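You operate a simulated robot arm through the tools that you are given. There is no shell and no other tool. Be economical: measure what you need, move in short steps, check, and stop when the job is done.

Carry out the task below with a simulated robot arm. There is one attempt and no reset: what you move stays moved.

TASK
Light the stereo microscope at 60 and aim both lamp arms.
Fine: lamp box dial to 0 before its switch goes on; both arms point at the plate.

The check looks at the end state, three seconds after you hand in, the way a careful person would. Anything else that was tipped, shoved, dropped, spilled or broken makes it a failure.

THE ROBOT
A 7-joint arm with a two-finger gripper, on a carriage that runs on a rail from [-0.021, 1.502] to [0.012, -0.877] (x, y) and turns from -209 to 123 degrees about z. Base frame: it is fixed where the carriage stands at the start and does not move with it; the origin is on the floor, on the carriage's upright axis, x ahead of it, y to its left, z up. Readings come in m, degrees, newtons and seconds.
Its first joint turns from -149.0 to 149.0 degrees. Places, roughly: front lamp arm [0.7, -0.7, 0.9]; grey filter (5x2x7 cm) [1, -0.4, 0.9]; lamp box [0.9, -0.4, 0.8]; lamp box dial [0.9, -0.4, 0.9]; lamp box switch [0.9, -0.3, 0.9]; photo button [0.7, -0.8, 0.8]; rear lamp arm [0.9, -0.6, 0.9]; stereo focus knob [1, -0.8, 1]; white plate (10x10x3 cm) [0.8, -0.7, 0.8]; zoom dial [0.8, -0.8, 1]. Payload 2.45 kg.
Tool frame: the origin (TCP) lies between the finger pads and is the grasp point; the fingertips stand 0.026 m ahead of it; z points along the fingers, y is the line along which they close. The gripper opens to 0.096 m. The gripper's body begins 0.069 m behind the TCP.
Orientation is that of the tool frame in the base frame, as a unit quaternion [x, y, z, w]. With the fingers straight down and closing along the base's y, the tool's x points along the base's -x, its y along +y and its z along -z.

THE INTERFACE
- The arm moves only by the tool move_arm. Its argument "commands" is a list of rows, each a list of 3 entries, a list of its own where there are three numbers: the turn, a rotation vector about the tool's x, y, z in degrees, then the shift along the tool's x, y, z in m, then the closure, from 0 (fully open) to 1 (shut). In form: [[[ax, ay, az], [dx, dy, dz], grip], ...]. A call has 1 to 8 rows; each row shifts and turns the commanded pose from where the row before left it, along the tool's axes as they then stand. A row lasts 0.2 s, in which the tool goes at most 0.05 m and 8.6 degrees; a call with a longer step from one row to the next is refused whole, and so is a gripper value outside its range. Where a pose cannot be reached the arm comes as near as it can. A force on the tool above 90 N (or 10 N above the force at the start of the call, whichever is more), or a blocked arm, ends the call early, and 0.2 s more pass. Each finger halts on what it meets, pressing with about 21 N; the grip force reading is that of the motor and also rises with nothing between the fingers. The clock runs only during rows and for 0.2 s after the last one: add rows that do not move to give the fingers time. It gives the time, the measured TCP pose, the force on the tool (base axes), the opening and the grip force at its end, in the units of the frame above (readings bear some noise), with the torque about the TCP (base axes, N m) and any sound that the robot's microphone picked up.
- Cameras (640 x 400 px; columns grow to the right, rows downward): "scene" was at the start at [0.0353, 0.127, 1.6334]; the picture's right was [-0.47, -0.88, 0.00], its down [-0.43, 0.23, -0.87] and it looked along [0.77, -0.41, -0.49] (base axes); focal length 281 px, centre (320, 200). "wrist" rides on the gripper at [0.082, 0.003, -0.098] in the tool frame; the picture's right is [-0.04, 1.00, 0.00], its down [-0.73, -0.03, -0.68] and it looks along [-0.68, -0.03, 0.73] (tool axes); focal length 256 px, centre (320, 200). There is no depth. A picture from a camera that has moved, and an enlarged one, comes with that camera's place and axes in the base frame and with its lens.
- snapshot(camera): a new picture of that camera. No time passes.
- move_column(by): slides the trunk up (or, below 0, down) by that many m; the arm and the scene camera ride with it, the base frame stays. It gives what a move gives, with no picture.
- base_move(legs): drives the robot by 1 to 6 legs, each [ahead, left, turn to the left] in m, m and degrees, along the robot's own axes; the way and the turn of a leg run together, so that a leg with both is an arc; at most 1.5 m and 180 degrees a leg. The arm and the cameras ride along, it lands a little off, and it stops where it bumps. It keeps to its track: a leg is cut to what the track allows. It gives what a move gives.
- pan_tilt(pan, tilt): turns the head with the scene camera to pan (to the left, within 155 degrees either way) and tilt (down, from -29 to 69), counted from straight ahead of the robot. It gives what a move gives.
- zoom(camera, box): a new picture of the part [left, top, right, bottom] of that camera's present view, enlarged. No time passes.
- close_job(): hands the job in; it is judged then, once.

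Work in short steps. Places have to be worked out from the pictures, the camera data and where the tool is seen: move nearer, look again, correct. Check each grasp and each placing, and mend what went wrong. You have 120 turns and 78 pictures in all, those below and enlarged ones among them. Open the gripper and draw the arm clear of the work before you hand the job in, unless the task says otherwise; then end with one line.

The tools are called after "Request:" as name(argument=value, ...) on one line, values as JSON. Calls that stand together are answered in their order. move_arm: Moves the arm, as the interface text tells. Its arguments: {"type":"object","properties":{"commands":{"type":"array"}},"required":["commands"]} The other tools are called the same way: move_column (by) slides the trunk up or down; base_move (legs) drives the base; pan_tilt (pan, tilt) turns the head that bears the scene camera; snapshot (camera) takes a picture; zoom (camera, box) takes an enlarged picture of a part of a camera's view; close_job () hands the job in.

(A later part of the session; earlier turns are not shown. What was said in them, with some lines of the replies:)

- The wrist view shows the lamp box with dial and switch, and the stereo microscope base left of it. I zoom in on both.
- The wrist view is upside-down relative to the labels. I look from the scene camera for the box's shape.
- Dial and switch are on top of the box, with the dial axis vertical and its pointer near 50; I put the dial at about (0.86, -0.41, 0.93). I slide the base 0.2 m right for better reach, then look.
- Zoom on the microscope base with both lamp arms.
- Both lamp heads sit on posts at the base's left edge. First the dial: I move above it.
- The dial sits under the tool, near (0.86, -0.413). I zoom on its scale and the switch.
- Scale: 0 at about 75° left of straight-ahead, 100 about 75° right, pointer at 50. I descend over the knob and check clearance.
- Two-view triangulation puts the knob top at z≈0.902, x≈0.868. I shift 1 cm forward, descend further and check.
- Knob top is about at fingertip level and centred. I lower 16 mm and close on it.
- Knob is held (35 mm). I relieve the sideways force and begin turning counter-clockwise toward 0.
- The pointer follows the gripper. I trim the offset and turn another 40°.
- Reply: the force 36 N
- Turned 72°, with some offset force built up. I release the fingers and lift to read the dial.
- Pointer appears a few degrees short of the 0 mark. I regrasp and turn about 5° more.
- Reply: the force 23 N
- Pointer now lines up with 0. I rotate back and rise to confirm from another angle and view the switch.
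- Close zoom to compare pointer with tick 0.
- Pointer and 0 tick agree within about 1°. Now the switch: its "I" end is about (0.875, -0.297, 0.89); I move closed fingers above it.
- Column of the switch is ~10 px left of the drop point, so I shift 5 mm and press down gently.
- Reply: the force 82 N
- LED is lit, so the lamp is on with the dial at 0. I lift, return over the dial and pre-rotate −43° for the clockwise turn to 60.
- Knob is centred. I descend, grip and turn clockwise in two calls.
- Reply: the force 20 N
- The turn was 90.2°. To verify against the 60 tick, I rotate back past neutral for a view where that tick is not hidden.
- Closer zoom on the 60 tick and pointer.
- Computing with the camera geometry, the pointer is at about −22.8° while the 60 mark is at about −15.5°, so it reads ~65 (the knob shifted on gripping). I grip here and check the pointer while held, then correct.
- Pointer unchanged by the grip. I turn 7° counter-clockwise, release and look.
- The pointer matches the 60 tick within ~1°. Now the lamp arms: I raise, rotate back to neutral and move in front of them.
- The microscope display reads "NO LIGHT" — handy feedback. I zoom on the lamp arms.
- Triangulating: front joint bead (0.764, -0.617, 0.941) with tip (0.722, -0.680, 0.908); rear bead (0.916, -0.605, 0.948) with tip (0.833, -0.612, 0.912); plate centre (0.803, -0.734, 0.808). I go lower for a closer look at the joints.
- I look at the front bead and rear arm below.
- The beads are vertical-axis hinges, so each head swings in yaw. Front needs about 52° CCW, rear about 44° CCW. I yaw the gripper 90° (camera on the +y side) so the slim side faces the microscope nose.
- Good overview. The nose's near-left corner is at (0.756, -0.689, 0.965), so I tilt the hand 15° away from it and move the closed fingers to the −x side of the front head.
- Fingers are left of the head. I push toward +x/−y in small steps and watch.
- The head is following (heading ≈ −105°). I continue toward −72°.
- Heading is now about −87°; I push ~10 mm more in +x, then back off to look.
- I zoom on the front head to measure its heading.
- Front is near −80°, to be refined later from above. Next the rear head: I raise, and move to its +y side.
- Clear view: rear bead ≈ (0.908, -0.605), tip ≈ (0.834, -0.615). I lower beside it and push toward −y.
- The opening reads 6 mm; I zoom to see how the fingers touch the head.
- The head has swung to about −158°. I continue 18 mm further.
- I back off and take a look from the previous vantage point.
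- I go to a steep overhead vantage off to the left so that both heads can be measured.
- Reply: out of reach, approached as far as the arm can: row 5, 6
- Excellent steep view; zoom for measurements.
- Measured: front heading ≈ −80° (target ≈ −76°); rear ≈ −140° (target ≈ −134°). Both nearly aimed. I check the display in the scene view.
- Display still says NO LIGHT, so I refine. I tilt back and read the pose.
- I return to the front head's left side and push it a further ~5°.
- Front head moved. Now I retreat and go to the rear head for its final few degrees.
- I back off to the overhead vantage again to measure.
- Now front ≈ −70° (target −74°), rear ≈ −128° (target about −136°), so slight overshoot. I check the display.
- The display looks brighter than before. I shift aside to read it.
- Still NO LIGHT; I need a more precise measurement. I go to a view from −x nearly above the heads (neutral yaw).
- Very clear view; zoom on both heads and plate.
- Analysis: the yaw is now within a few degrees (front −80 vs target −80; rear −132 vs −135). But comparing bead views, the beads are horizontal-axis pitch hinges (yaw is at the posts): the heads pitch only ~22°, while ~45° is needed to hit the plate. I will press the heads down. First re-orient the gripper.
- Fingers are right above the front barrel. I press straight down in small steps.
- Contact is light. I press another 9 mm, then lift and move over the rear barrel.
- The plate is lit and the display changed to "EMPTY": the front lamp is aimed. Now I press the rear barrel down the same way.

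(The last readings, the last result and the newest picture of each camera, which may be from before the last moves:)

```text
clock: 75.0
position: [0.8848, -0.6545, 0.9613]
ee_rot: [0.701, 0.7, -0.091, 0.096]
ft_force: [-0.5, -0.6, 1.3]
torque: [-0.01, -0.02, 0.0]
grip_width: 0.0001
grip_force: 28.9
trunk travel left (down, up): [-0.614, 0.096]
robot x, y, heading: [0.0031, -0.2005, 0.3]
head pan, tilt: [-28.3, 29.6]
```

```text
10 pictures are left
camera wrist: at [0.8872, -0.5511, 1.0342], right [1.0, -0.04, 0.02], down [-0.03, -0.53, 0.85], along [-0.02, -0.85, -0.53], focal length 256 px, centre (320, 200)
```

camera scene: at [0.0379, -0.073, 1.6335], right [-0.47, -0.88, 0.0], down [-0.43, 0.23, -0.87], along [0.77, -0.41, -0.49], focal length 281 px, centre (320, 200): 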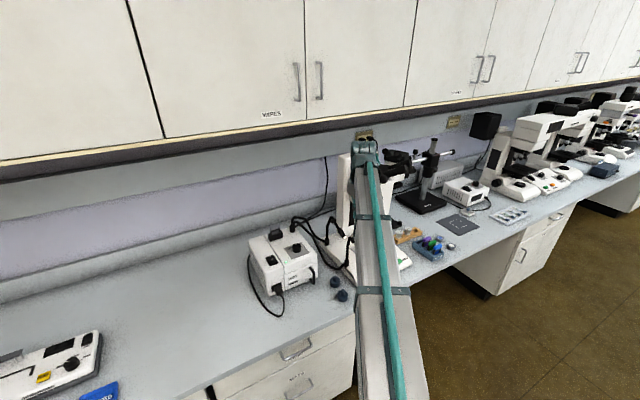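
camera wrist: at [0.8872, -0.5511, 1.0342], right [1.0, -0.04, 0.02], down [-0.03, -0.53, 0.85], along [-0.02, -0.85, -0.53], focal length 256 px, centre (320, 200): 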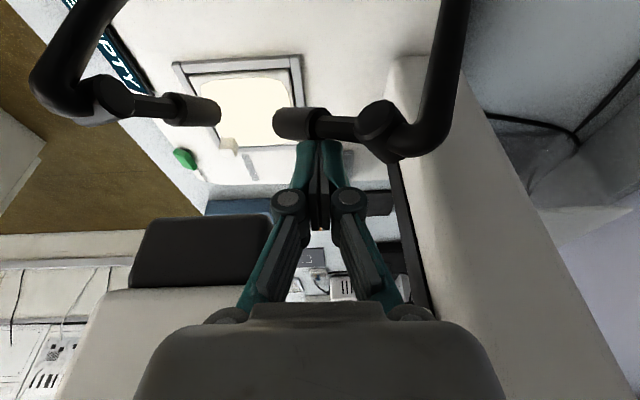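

The rear head has pitched to roughly 37°. I press 6 mm more, then lift away and look from behind.

Request:
move_arm(commands=[[[0, 0, 0], [0.0016, 0, 0.0058], 1], [[0, 0, 0], [0, 0, 0], 1], [[0, 0, 0], [-0.009, 0, -0.0338], 1], [[0, 0, 0], [0.02, 0, -0.034], 1], [[0, 0, 0], [0.03, 0, -0.034], 1], [[0, 0, 0], [0.03, -0.02, -0.03], 1], [[0, 0, 0], [0, 0, 0], 1]])

Request:
zoom(camera="wrist", box=[140, 0, 440, 190])

```text
clock: 76.6
position: [0.8655, -0.5518, 1.0629]
ee_rot: [0.701, 0.7, -0.092, 0.096]
ft_force: [-1.0, -0.2, 0.8]
torque: [-0.03, -0.02, 0.01]
grip_width: 0.0001
grip_force: 28.1
trunk travel left (down, up): [-0.614, 0.096]
robot x, y, heading: [0.0046, -0.1965, 0.4]
head pan, tilt: [-28.3, 29.6]
```

```text
2.11 times, centred on (290, 95) of wrist
camera zoom: at [0.868, -0.4476, 1.1358], right [1.0, -0.04, 0.02], down [-0.03, -0.53, 0.85], along [-0.02, -0.85, -0.53], focal length 539 px, centre (383, 421)
```

zoom: 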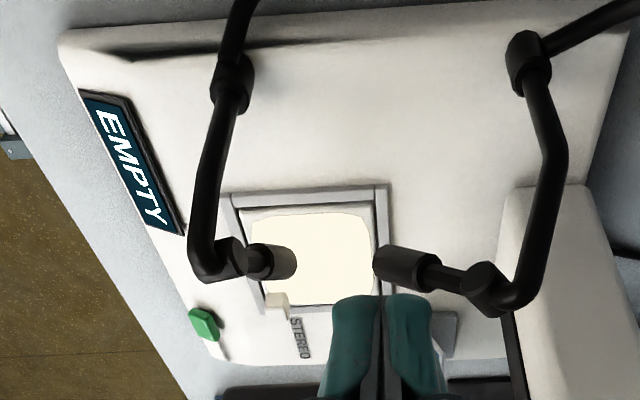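

Rear pitch is now ~44°, but its heading (~−145°) is about 7° short of −138°. I nudge it slightly toward −y.

Request:
move_arm(commands=[[[0, 0, 0], [-0.0035, 0.0011, 0.038], 1], [[0, 0, 0], [-0.0035, 0.0011, 0.038], 1], [[0, 0, 0], [-0.0035, 0.0011, 0.038], 1], [[0, 0, 0], [-0.0035, 0.0011, 0.038], 1], [[0, 0, 0], [-0.0135, 0, 0.0036], 1], [[0, 0, 0], [-0.0135, 0, 0.0036], 1], [[0, 0, 0], [-0.0135, 0, 0.0036], 1], [[0, 0, 0], [0, 0, 0], 1]])

Request:
snapshot(camera="wrist")

```text
clock: 78.4
position: [0.8688, -0.6487, 0.9207]
ee_rot: [0.702, 0.7, -0.092, 0.096]
ft_force: [1.0, 0.3, -0.2]
torque: [0.0, -0.02, -0.01]
grip_width: 0.0001
grip_force: 28.4
trunk travel left (down, up): [-0.614, 0.096]
robot x, y, heading: [0.0013, -0.2006, -0.1]
head pan, tilt: [-28.3, 29.6]
```

```text
8 pictures are left
camera wrist: at [0.8711, -0.5438, 0.9931], right [1.0, -0.04, 0.02], down [-0.03, -0.53, 0.85], along [-0.02, -0.85, -0.53], focal length 256 px, centre (320, 200)
```

wrist: 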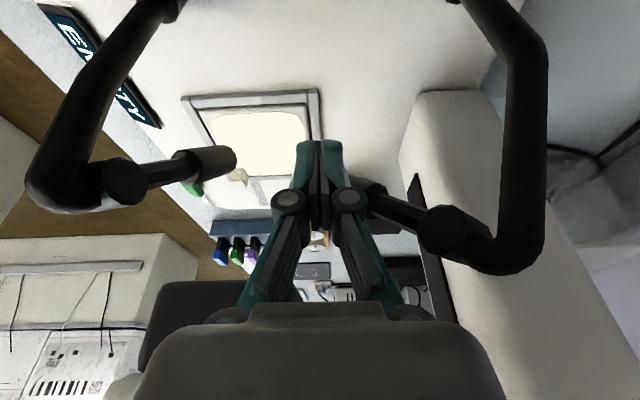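

I retreat and take the neutral view for a final measurement.

Request:
move_arm(commands=[[[0, 0, 0], [0.03, 0, -0.008], 1], [[0, 0, 0], [0.0104, -0.0086, -0.0368], 1], [[0, 0, 0], [0.0104, -0.0086, -0.0368], 1], [[0, 0, 0], [0.0104, -0.0086, -0.0368], 1], [[0, 0, 0], [0.0104, -0.0086, -0.0368], 1], [[0, 0, 0], [0.0104, -0.0086, -0.0368], 1], [[0, 7.5, 0], [0, 0, 0], 1], [[0, 7.5, 0], [0, 0, 0], 1]])

Request:
move_arm(commands=[[[0, 0, -8.2], [0, 0, 0], 1], [[0, 0, -8.2], [0, 0, 0], 1], [[0, 0, -8.2], [0, 0, 0], 1], [[0, 0, -8.2], [0, 0, 0], 1], [[0, 0, -8.2], [0, 0, 0], 1], [[0, 0, -8.2], [0, 0, 0], 1], [[0, 0, -8.2], [0, 0, 0], 1], [[0, 0, -8.2], [0, 0, 0], 1]])

Request:
move_arm(commands=[[[0, 0, -8.2], [0, 0, 0], 1], [[0, 0, -8.2], [0, 0, 0], 1], [[0, 0, -8], [0, 0, 0], 1], [[0, 0, 0], [0, 0, 0], 1]])

Request:
zoom(camera="wrist", box=[80, 0, 300, 200])

```text
clock: 80.2
position: [0.8255, -0.5169, 1.085]
ee_rot: [0.707, 0.707, 0.001, 0.003]
ft_force: [0.4, -0.1, 0.0]
torque: [-0.05, 0.03, 0.03]
grip_width: 0.0
grip_force: 28.9
trunk travel left (down, up): [-0.614, 0.096]
robot x, y, heading: [0.0028, -0.1984, -0.1]
head pan, tilt: [-28.3, 29.6]
```

```text
clock: 82.0
position: [0.8267, -0.5183, 1.0841]
ee_rot: [0.21, 0.978, -0.002, 0.003]
ft_force: [0.3, -0.8, -0.7]
torque: [0.03, -0.02, 0.0]
grip_width: 0.0
grip_force: 28.8
trunk travel left (down, up): [-0.614, 0.096]
robot x, y, heading: [0.0005, -0.1996, -0.3]
head pan, tilt: [-28.3, 29.6]
```

```text
clock: 83.0
position: [0.8269, -0.5183, 1.0842]
ee_rot: [-0.001, 1.0, -0.003, 0.003]
ft_force: [0.5, 0.5, -0.6]
torque: [0.02, -0.02, -0.01]
grip_width: 0.0
grip_force: 28.7
trunk travel left (down, up): [-0.614, 0.096]
robot x, y, heading: [0.002, -0.1984, -0.3]
head pan, tilt: [-28.3, 29.6]
```

```text
2.00 times, centred on (190, 100) of wrist
camera zoom: at [0.7432, -0.5147, 1.1819], right [0.04, 1.0, -0.01], down [0.73, -0.02, 0.68], along [0.68, -0.03, -0.73], focal length 512 px, centre (580, 400)
```

zoom: 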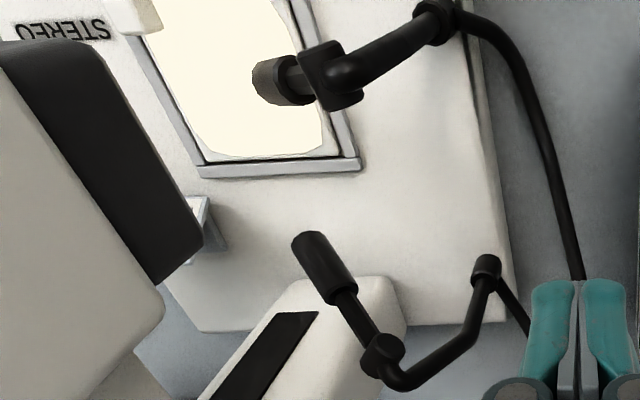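

Front: heading −79° (target −79°), pitch ≈ 44°; rear: about −131° (target −138°), pitch ≈ 42°; both beams land on the lit plate. I open the gripper and draw clear, then do a final check of everything.

Request:
move_arm(commands=[[[0, 0, 0], [0.03, 0.02, -0.03], 0.8], [[0, 0, 0], [0.045, 0, -0.02], 0.5], [[0, 0, 0], [0.045, 0, -0.02], 0.2], [[0, 0, 0], [0.045, 0, -0.02], 0], [[0, 0, 0], [0.045, 0, -0.02], 0], [[0, 0, 0], [0.045, 0, 0], 0], [[0, 0, 0], [0.02, 0, 0], 0]])

Request:
snapshot(camera="wrist")

Request:
zoom(camera="wrist", box=[160, 60, 440, 260])

```text
clock: 84.6
position: [0.5556, -0.5005, 1.1769]
ee_rot: [-0.002, 1.0, -0.004, 0.008]
ft_force: [0.2, -0.8, 0.3]
torque: [-0.01, 0.02, 0.0]
grip_width: 0.0958
grip_force: 0.1
out of reach, approached as far as the arm can: row 6, 7
trunk travel left (down, up): [-0.614, 0.096]
robot x, y, heading: [0.0017, -0.1972, 0.0]
head pan, tilt: [-28.3, 29.6]
```

```text
6 pictures are left
camera wrist: at [0.4727, -0.4969, 1.2749], right [0.04, 1.0, -0.01], down [0.72, -0.02, 0.69], along [0.69, -0.03, -0.72], focal length 256 px, centre (320, 200)
```

wrist: 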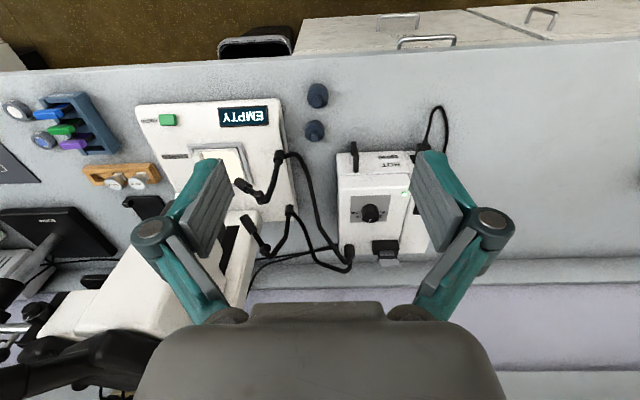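

```text
2.00 times, centred on (300, 160) of wrist
camera zoom: at [0.4727, -0.4969, 1.2749], right [0.04, 1.0, -0.01], down [0.72, -0.02, 0.69], along [0.69, -0.03, -0.72], focal length 512 px, centre (360, 280)
```

zoom: 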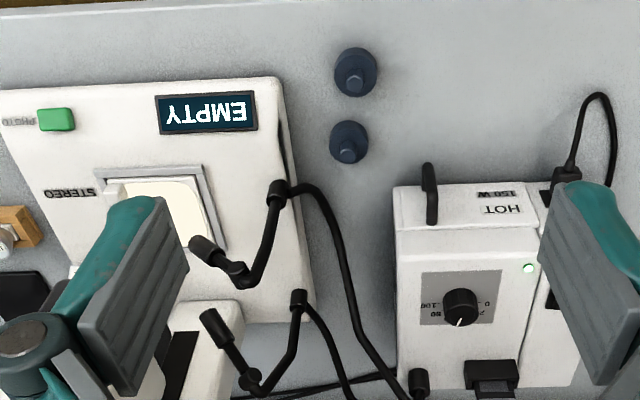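

Lamp lit, dial at 60, display shows the plate lit, both heads point at it, and nothing else was disturbed. I hand in.

Request:
close_job()

```text
The job is handed in.
```

The stereo microscope is lit at about 60 (pointer within about 1° of the mark), and both lamp arms point at the plate. The lamp box dial was at 0 when its switch went on. The front arm is within a few degrees of the plate's centre. The rear arm is off by an estimated 3–7°, with its beam still landing on the plate. The display changed from "NO LIGHT" to "EMPTY" once the front arm was aimed, so it does not confirm the rear arm separately.
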